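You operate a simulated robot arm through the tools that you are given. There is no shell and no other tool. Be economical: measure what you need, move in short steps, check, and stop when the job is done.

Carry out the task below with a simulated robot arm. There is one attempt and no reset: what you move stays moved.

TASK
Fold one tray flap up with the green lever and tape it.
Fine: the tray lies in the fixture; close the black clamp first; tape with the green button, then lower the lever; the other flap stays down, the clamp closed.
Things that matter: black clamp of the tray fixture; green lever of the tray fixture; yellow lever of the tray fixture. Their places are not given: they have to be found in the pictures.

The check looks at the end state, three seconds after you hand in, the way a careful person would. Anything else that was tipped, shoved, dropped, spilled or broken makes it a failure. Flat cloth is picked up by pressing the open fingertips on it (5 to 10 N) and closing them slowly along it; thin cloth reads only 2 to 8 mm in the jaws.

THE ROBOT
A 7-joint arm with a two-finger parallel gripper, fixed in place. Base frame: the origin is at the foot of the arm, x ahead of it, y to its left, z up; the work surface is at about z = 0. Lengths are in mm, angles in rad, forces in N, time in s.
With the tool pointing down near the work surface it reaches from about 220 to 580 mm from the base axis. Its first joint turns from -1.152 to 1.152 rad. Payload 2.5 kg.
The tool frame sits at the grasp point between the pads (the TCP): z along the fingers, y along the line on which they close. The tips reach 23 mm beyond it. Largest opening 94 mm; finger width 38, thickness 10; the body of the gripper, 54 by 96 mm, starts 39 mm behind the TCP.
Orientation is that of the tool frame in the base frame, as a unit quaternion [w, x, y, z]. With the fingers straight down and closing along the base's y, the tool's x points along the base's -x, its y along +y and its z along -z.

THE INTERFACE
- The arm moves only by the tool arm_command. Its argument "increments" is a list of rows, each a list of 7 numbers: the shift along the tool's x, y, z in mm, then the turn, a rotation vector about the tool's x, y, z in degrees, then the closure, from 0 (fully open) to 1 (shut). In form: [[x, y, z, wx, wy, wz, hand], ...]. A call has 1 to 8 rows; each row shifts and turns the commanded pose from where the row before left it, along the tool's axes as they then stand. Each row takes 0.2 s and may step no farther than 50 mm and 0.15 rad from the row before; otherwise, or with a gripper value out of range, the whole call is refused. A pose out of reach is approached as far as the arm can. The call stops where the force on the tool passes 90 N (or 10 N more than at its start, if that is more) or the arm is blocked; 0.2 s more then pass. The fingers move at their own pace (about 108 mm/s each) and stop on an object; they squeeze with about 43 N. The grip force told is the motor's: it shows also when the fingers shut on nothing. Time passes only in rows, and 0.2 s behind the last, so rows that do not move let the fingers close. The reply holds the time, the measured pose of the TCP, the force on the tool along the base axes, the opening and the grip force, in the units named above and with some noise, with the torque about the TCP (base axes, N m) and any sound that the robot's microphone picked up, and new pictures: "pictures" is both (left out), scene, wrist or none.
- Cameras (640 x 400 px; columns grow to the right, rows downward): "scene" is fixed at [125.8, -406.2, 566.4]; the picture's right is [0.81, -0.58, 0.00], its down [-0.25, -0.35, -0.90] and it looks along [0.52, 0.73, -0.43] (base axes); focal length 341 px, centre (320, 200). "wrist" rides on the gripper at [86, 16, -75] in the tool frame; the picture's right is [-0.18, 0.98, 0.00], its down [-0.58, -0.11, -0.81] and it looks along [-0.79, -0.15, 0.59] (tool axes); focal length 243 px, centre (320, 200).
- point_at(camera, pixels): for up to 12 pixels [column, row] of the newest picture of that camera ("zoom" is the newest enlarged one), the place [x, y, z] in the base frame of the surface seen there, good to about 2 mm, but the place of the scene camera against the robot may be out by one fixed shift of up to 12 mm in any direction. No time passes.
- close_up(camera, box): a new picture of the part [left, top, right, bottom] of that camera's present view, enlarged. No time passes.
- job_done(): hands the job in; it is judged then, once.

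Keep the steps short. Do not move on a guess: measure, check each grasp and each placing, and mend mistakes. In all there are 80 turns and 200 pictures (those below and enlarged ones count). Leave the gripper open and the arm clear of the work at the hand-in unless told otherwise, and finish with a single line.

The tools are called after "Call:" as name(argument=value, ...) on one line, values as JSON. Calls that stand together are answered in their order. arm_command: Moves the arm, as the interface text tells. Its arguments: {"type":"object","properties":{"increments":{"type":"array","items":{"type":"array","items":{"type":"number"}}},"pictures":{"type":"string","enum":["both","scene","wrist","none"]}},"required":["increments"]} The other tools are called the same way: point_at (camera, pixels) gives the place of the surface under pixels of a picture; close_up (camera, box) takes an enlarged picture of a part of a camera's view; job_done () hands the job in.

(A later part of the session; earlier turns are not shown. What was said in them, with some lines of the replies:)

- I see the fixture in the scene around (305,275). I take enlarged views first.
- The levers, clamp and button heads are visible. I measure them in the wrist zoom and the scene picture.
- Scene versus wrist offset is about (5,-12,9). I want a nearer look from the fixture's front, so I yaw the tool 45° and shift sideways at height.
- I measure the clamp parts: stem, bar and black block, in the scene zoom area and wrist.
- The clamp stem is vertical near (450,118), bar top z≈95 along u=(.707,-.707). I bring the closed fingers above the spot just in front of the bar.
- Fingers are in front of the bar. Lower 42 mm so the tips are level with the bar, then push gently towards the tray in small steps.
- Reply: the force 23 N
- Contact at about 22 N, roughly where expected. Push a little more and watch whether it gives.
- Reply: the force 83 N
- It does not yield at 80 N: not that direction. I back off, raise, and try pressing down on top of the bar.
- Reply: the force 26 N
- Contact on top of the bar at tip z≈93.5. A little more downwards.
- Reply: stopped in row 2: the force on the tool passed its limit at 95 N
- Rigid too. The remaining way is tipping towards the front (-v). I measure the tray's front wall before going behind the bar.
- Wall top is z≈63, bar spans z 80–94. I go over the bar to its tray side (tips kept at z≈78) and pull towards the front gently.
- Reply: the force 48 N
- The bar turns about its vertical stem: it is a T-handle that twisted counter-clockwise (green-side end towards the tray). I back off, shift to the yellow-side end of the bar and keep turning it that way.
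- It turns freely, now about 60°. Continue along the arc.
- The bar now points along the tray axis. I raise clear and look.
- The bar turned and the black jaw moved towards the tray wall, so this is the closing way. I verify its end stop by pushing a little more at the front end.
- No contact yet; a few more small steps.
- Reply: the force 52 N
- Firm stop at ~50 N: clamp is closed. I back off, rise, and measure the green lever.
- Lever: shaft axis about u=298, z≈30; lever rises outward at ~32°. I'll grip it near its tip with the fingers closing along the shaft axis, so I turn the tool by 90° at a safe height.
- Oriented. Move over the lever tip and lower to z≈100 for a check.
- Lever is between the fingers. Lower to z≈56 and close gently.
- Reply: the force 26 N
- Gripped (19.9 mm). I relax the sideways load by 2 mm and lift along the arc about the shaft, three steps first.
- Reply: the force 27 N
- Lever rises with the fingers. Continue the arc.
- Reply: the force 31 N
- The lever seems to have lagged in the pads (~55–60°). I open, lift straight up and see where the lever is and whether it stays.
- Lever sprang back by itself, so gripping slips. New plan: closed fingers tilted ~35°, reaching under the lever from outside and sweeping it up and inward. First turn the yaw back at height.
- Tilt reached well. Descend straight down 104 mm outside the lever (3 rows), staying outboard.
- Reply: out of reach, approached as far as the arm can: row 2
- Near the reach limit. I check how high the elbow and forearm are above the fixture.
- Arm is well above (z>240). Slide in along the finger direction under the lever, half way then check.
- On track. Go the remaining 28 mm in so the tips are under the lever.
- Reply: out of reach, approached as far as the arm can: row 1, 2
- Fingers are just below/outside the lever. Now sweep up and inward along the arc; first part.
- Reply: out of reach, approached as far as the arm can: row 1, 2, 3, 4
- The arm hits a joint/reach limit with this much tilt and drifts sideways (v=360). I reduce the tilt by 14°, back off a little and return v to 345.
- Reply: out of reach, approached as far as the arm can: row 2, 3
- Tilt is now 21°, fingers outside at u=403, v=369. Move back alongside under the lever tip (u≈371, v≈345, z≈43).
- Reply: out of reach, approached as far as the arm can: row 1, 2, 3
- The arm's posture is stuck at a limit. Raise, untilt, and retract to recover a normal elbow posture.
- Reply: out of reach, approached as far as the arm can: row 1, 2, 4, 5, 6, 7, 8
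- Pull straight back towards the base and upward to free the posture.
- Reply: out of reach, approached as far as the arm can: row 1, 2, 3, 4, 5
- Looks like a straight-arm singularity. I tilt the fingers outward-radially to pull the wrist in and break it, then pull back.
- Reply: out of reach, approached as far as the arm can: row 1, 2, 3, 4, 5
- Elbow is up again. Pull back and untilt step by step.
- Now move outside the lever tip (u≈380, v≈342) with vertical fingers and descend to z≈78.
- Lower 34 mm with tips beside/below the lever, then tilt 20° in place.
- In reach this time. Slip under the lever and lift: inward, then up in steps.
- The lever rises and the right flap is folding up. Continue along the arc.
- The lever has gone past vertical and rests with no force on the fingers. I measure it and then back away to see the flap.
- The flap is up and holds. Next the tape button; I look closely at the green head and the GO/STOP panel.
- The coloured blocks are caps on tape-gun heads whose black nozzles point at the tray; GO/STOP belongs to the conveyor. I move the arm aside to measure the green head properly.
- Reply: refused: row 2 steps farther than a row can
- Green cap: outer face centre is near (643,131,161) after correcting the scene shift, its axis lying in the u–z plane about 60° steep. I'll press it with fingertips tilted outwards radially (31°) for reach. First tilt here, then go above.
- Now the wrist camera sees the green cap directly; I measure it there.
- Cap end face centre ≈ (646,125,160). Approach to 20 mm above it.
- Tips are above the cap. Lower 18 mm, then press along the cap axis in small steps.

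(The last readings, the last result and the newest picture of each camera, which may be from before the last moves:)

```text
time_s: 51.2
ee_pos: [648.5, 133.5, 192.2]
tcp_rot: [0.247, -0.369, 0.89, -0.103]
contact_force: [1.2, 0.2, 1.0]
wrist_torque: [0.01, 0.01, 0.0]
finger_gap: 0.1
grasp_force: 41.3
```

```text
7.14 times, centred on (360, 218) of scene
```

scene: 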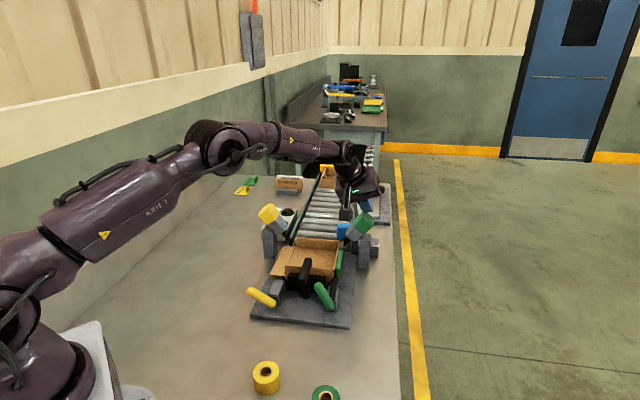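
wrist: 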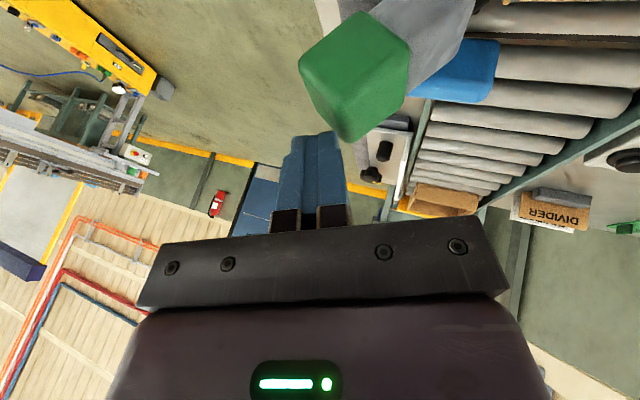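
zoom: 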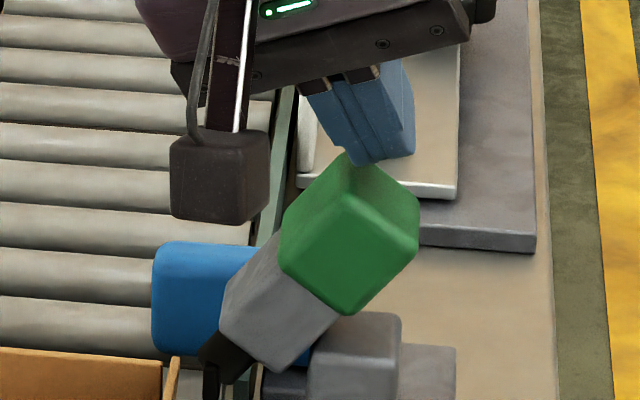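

Nearly touching. Press further along the axis.

Call:
arm_command(increments=[[0.8, 2.4, 1.5, 0, 0, 0, 1], [0.8, 2.4, 1.5, 0, 0, 0, 1], [0.8, 2.4, 1.5, 0, 0, 0, 1]])

Call:
close_up(camera="scene", box=[320, 190, 400, 246])

```text
time_s: 52.0
ee_pos: [645.6, 136.5, 183.6]
tcp_rot: [0.248, -0.368, 0.89, -0.102]
contact_force: [1.0, 0.4, 1.0]
wrist_torque: [0.01, -0.03, -0.02]
finger_gap: 0.0
grasp_force: 42.2
```

scene: 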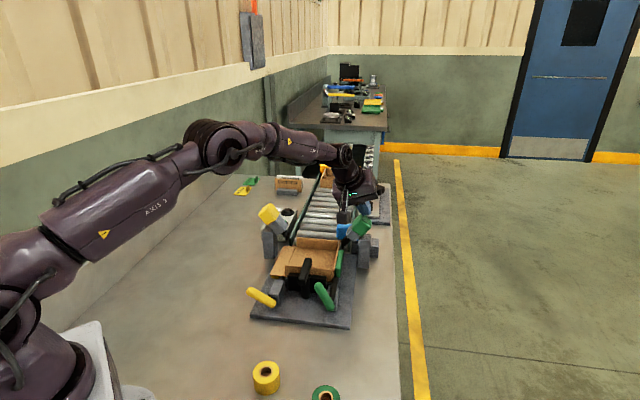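
wrist: 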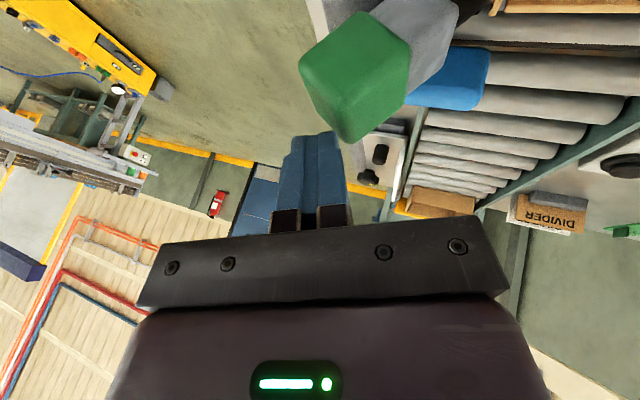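

```text
7.14 times, centred on (360, 218) of scene
```

zoom: 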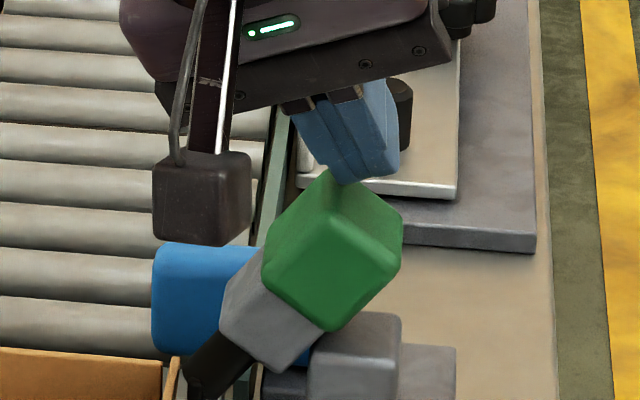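

The cap slides in along its axis and the nozzle extends. Keep pressing until it stops.

Call:
arm_command(increments=[[0.8, 2.4, 1.5, 0, 0, 0, 1], [0.8, 2.4, 1.5, 0, 0, 0, 1], [0.8, 2.4, 1.5, 0, 0, 0, 1], [0.8, 2.4, 1.5, 0, 0, 0, 1]])

Call:
close_up(camera="scene", box=[310, 200, 390, 270])

```text
time_s: 53.0
ee_pos: [641.3, 140.6, 173.9]
tcp_rot: [0.248, -0.368, 0.89, -0.104]
contact_force: [-0.3, -0.3, 3.6]
wrist_torque: [-0.03, 0.01, -0.01]
finger_gap: 0.1
grasp_force: 42.4
```

scene: 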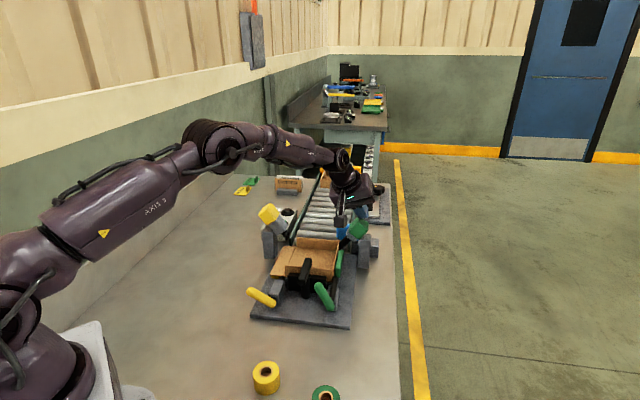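
wrist: 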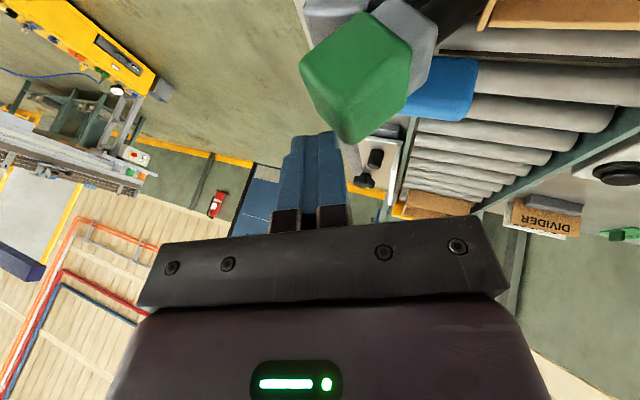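

```text
5.71 times, centred on (350, 235) of scene
```

zoom: 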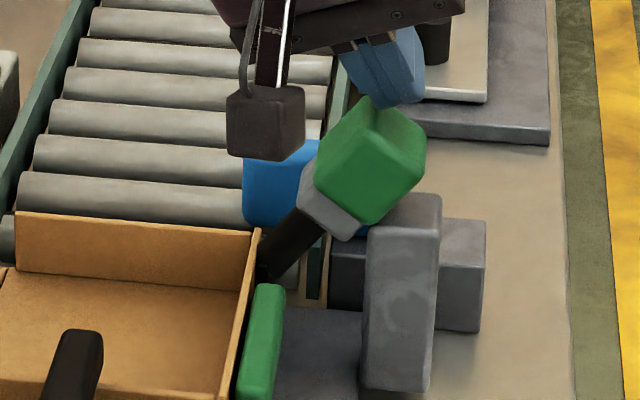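

The nozzle is almost at the tray corner. Continue.

Call:
arm_command(increments=[[0.8, 2.4, 1.5, 0, 0, 0, 1], [0.8, 2.4, 1.5, 0, 0, 0, 1], [0.8, 2.4, 1.5, 0, 0, 0, 1], [0.8, 2.4, 1.5, 0, 0, 0, 1]])

Call:
close_up(camera="scene", box=[310, 200, 390, 270])

```text
time_s: 54.0
ee_pos: [637.3, 143.5, 166.8]
tcp_rot: [0.251, -0.367, 0.889, -0.104]
contact_force: [3.4, -4.9, 17.0]
wrist_torque: [-0.24, -0.02, 0.03]
finger_gap: 0.0
grasp_force: 42.0
```

scene: 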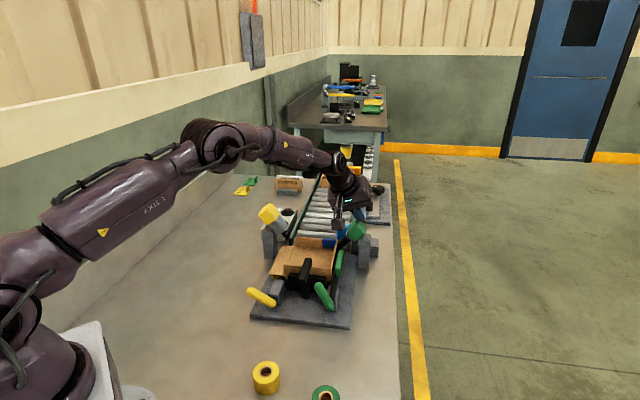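
wrist: 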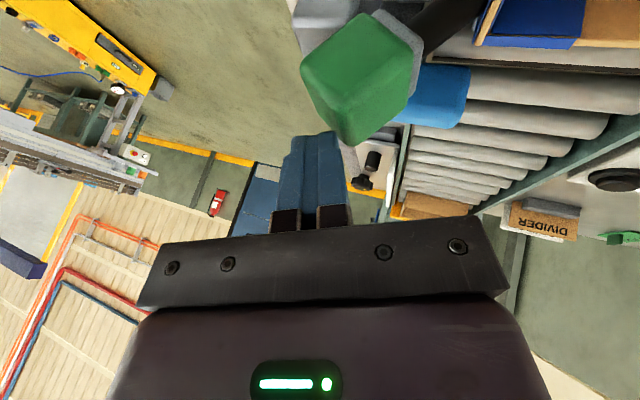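

```text
5.71 times, centred on (350, 235) of scene
```

zoom: 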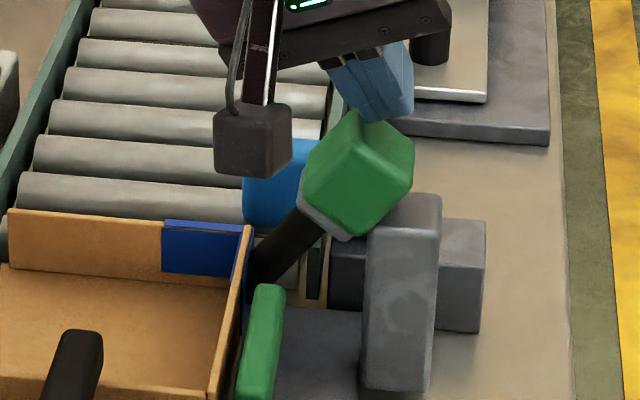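

Blue tape has appeared over the corner. Retreat along the axis, then up and back.

Call:
arm_command(increments=[[-2.6, -8, -5, 0, 0, 0, 1], [-2.6, -8, -5, 0, 0, 0, 1], [-2.6, -8, -5, 0, 0, 0, 1], [-2.6, -8, -8, 0, 0, 0, 1], [-10, -10, -36, 0, 0, 0, 1], [-10, -10, -25, 0, 0, 0, 1], [36, 4, -19, 0, 0, 0, 1], [36, 4, -19, 0, 0, 0, 1]])

Call:
close_up(camera="scene", box=[270, 200, 400, 320])

```text
time_s: 55.8
ee_pos: [572.8, 85.9, 268.6]
tcp_rot: [0.247, -0.368, 0.89, -0.103]
contact_force: [1.1, -0.2, 0.1]
wrist_torque: [-0.03, 0.03, -0.02]
finger_gap: 0.1
grasp_force: 42.5
```

scene: 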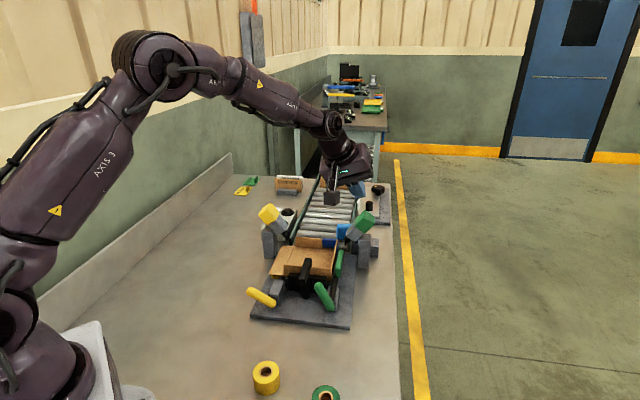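
wrist: 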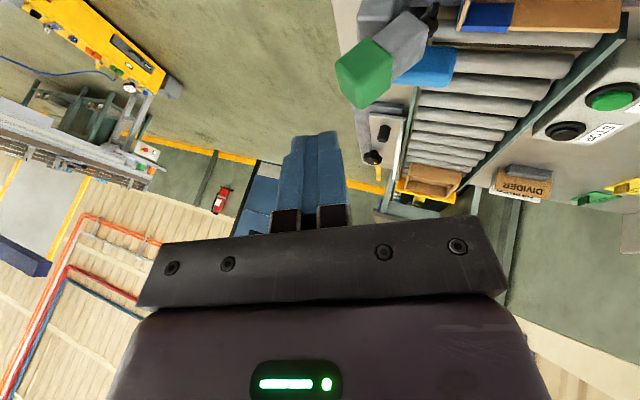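

```text
3.33 times, centred on (335, 260) of scene
```

zoom: 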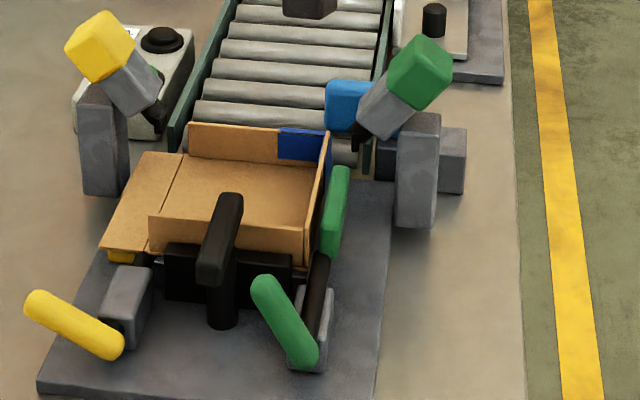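

Tape applied and the head returned. Retract and untilt before lowering the lever.

Call:
arm_command(increments=[[36, 4, -19, 0, 0, 0, 1], [36, 4, -19, 0, 0, 0, 1], [36, 4, -19, 0, 0, 0, 1], [0, 0, 0, -5.5, 5.5, 0, 1], [0, 0, 0, -5.5, 5.5, 0, 1], [0, 0, 0, -5.5, 5.5, 0, 1], [0, 0, 0, -5.5, 5.5, 0, 1], [0, 0, 0, 0, 0, 0, 1]])

Call:
point_at(camera="scene", pixels=[[318, 286], [321, 292], [326, 300], [330, 307], [305, 278]])

```text
time_s: 57.6
ee_pos: [471.5, 17.1, 274.5]
tcp_rot: [-0.001, -0.383, 0.924, 0.0]
contact_force: [0.3, 0.0, 0.4]
wrist_torque: [0.0, 0.02, -0.01]
finger_gap: 0.2
grasp_force: 42.1
```

scene: 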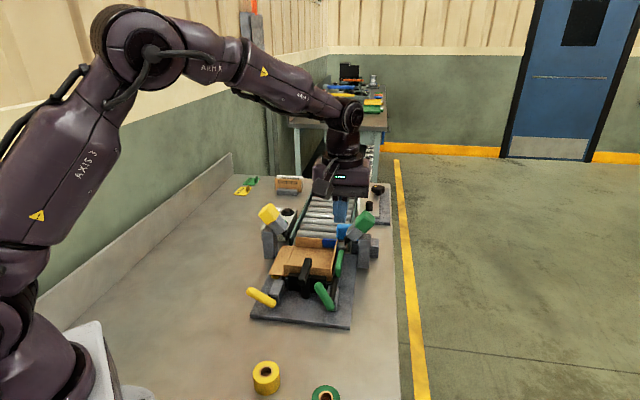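
wrist: 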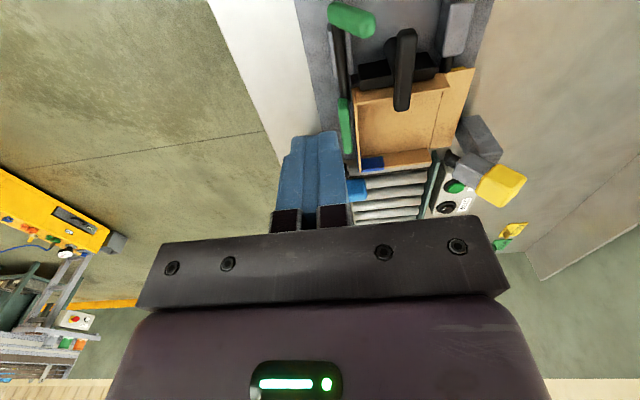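

```text
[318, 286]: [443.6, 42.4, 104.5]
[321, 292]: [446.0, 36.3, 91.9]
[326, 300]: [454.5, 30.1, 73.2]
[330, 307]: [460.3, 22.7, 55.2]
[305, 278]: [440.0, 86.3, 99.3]
```

Lever tip true position ≈ u 272, z 97, leaning inward at ~118°. I move to its inboard side (u≈238, v≈338) and descend.

Call:
arm_command(increments=[[4, 42, 0, 0, 0, 0, 1], [4, 41, 0, 0, 0, 0, 1], [0, 0, 45, 0, 0, 0, 1], [0, 0, 45, 0, 0, 0, 1], [0, 0, 45, 0, 0, 0, 1]])

Call:
close_up(camera="scene", box=[250, 220, 390, 330])

```text
time_s: 58.8
ee_pos: [407.2, 71.3, 137.5]
tcp_rot: [0.0, -0.383, 0.924, 0.0]
contact_force: [0.2, 0.3, 0.2]
wrist_torque: [0.03, -0.01, 0.02]
finger_gap: 0.0
grasp_force: 42.3
```

scene: 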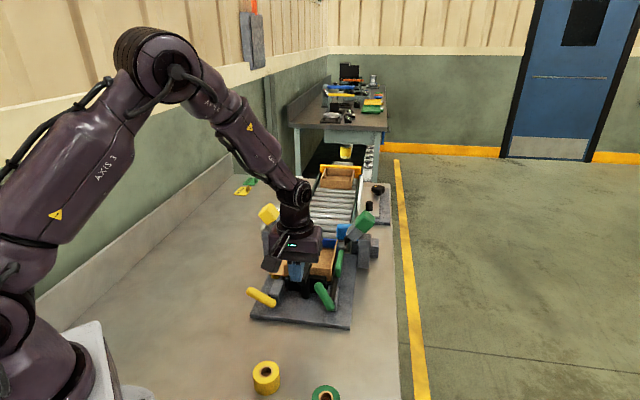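
wrist: 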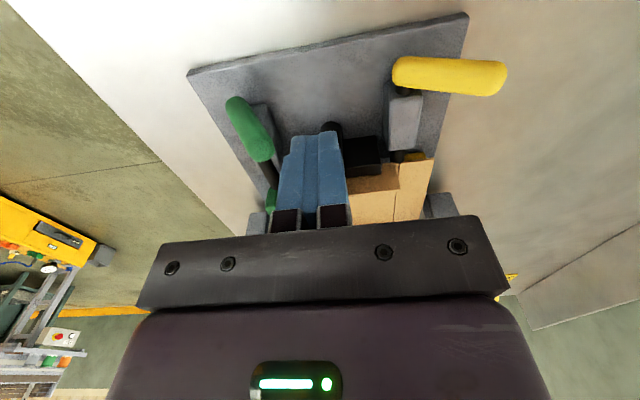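

```text
3.64 times, centred on (320, 275) of scene
```

zoom: 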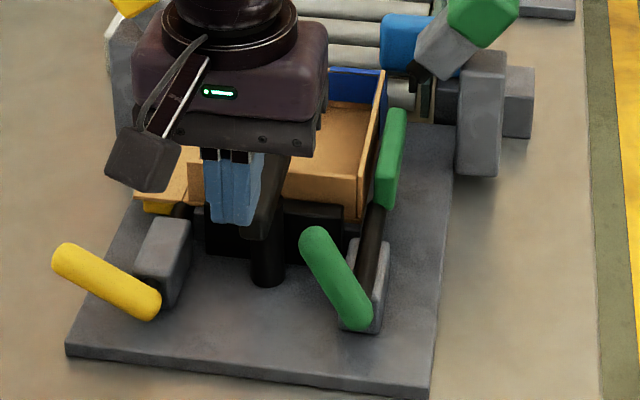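

Clear of the handle. Shift 5 mm further from the handle, lower, then push the lever outward.

Call:
arm_command(increments=[[5, 0, 25, 0, 0, 0, 1], [0, 0, 26, 0, 0, 0, 1], [0, -10, 0, 0, 0, 0, 1], [0, -10, 0, 0, 0, 0, 1], [0, -7, 0, 0, 0, 0, 1], [0, -7, 0, 0, 0, 0, 1]])

Call:
close_up(camera="scene", box=[250, 220, 390, 330])

```text
time_s: 60.2
ee_pos: [428.5, 43.4, 88.0]
tcp_rot: [0.0, -0.383, 0.924, -0.001]
contact_force: [-0.1, -0.1, 0.3]
wrist_torque: [0.0, -0.04, 0.01]
finger_gap: 0.2
grasp_force: 41.9
```

scene: 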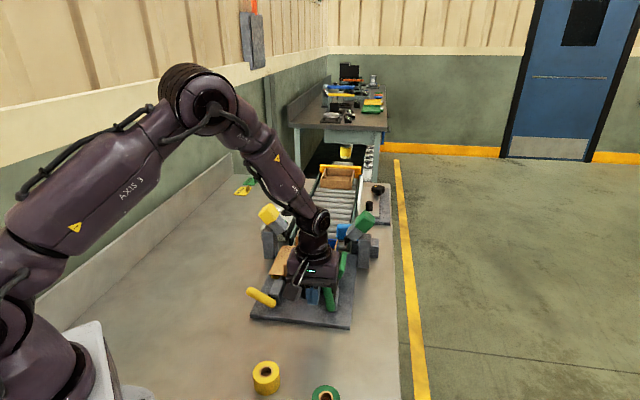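
wrist: 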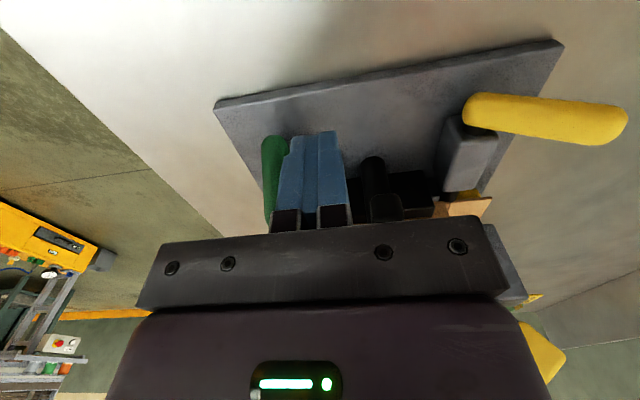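

```text
3.64 times, centred on (320, 275) of scene
```

zoom: 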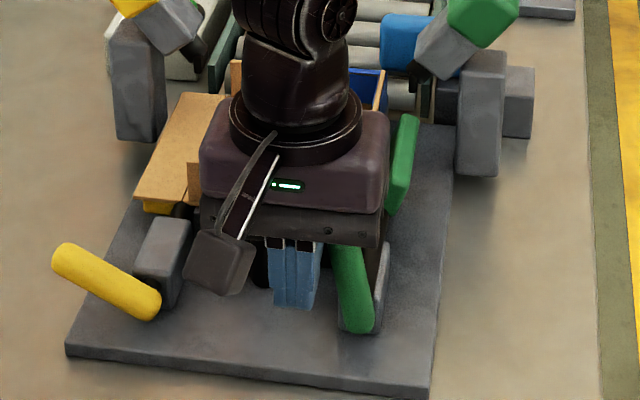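

Lever follows outward. Continue past vertical.

Call:
arm_command(increments=[[0, -7, 0, 0, 0, 0, 1], [0, -7, 0, 0, 0, 0, 1], [0, -7, 0, 0, 0, 0, 1], [0, -7, 0, 0, 0, 0, 1], [0, -5, 0, 0, 0, 0, 1]])

Call:
close_up(camera="scene", box=[250, 220, 390, 330])

```text
time_s: 61.4
ee_pos: [451.8, 20.0, 88.3]
tcp_rot: [-0.001, -0.383, 0.924, -0.001]
contact_force: [-0.5, -0.4, 0.6]
wrist_torque: [0.01, -0.02, 0.05]
finger_gap: 0.1
grasp_force: 42.8
```

scene: 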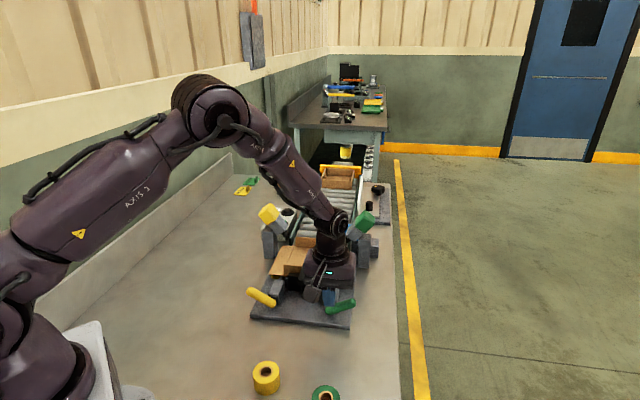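
wrist: 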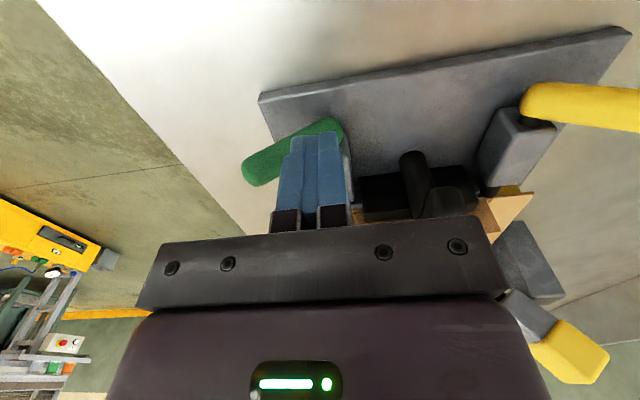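

```text
3.64 times, centred on (320, 275) of scene
```

zoom: 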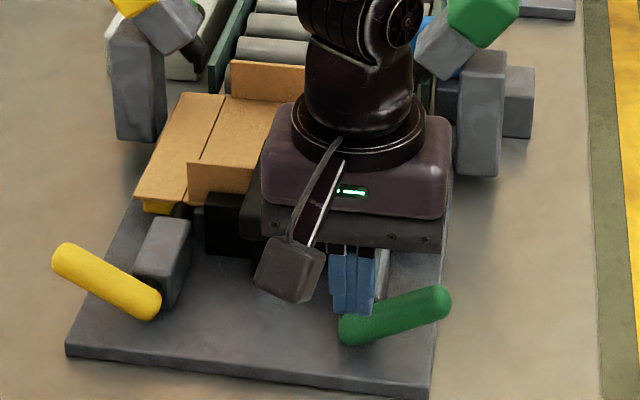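

The lever has dropped to its low position. Raise, open the gripper and move clear to inspect.

Call:
arm_command(increments=[[0, 5, -45, 0, 0, 0, 1], [0, 0, -45, 0, 0, 0, 1], [0, 0, -45, 0, 0, 0, 0.5], [30, 35, -10, 0, 0, 0, 0], [30, 35, -10, 0, 0, 0, 0], [30, 35, 0, 0, 0, 0, 0], [0, 0, 0, 0, 0, 0, 0]])

Call:
close_up(camera="scene", box=[240, 200, 400, 330])

Call:
close_up(camera="wrist", box=[160, 0, 480, 220])

```text
time_s: 63.0
ee_pos: [309.1, 33.4, 243.8]
tcp_rot: [-0.001, -0.383, 0.924, -0.001]
contact_force: [-0.1, 0.4, -0.6]
wrist_torque: [0.03, -0.01, -0.02]
finger_gap: 94.0
grasp_force: 0.0
```

scene: 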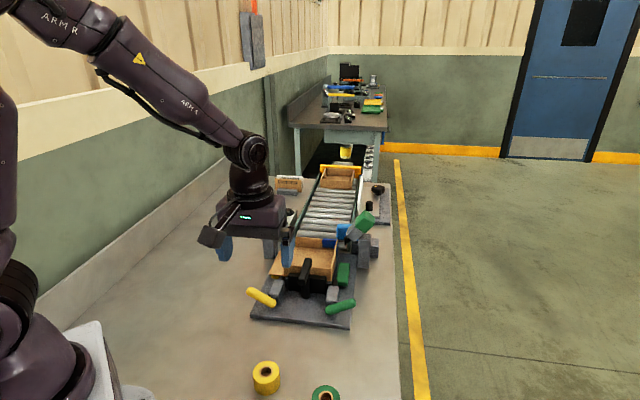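
wrist: 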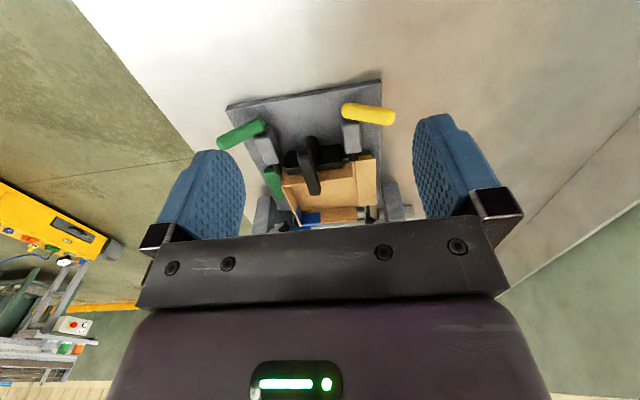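

```text
3.08 times, centred on (320, 265) of scene
```

zoom: 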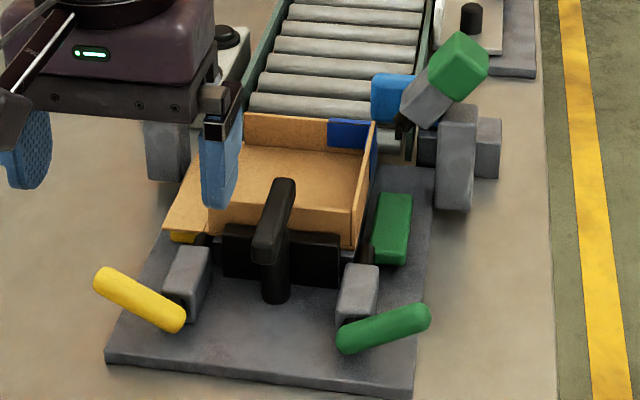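

```text
1.82 times, centred on (320, 110) of wrist
```

zoom: 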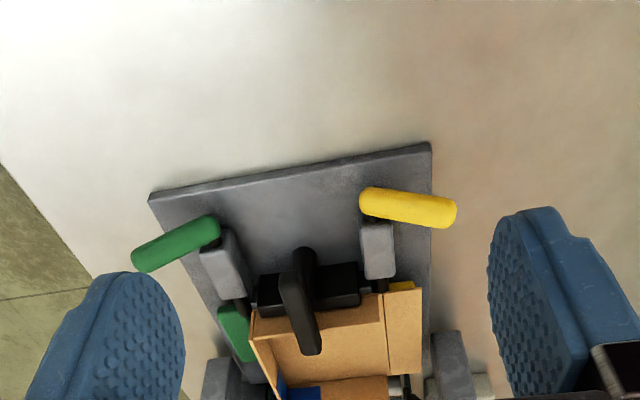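

The clamp is closed, the green-side flap stands taped, the green lever is down, the yellow flap is down, and the gripper is open and clear. I hand in.

Call:
job_done()

```text
The job is handed in.
```

The green-side flap is folded up and taped, the green lever is back down, the yellow flap stayed down, the black clamp is closed, and the job is handed in.
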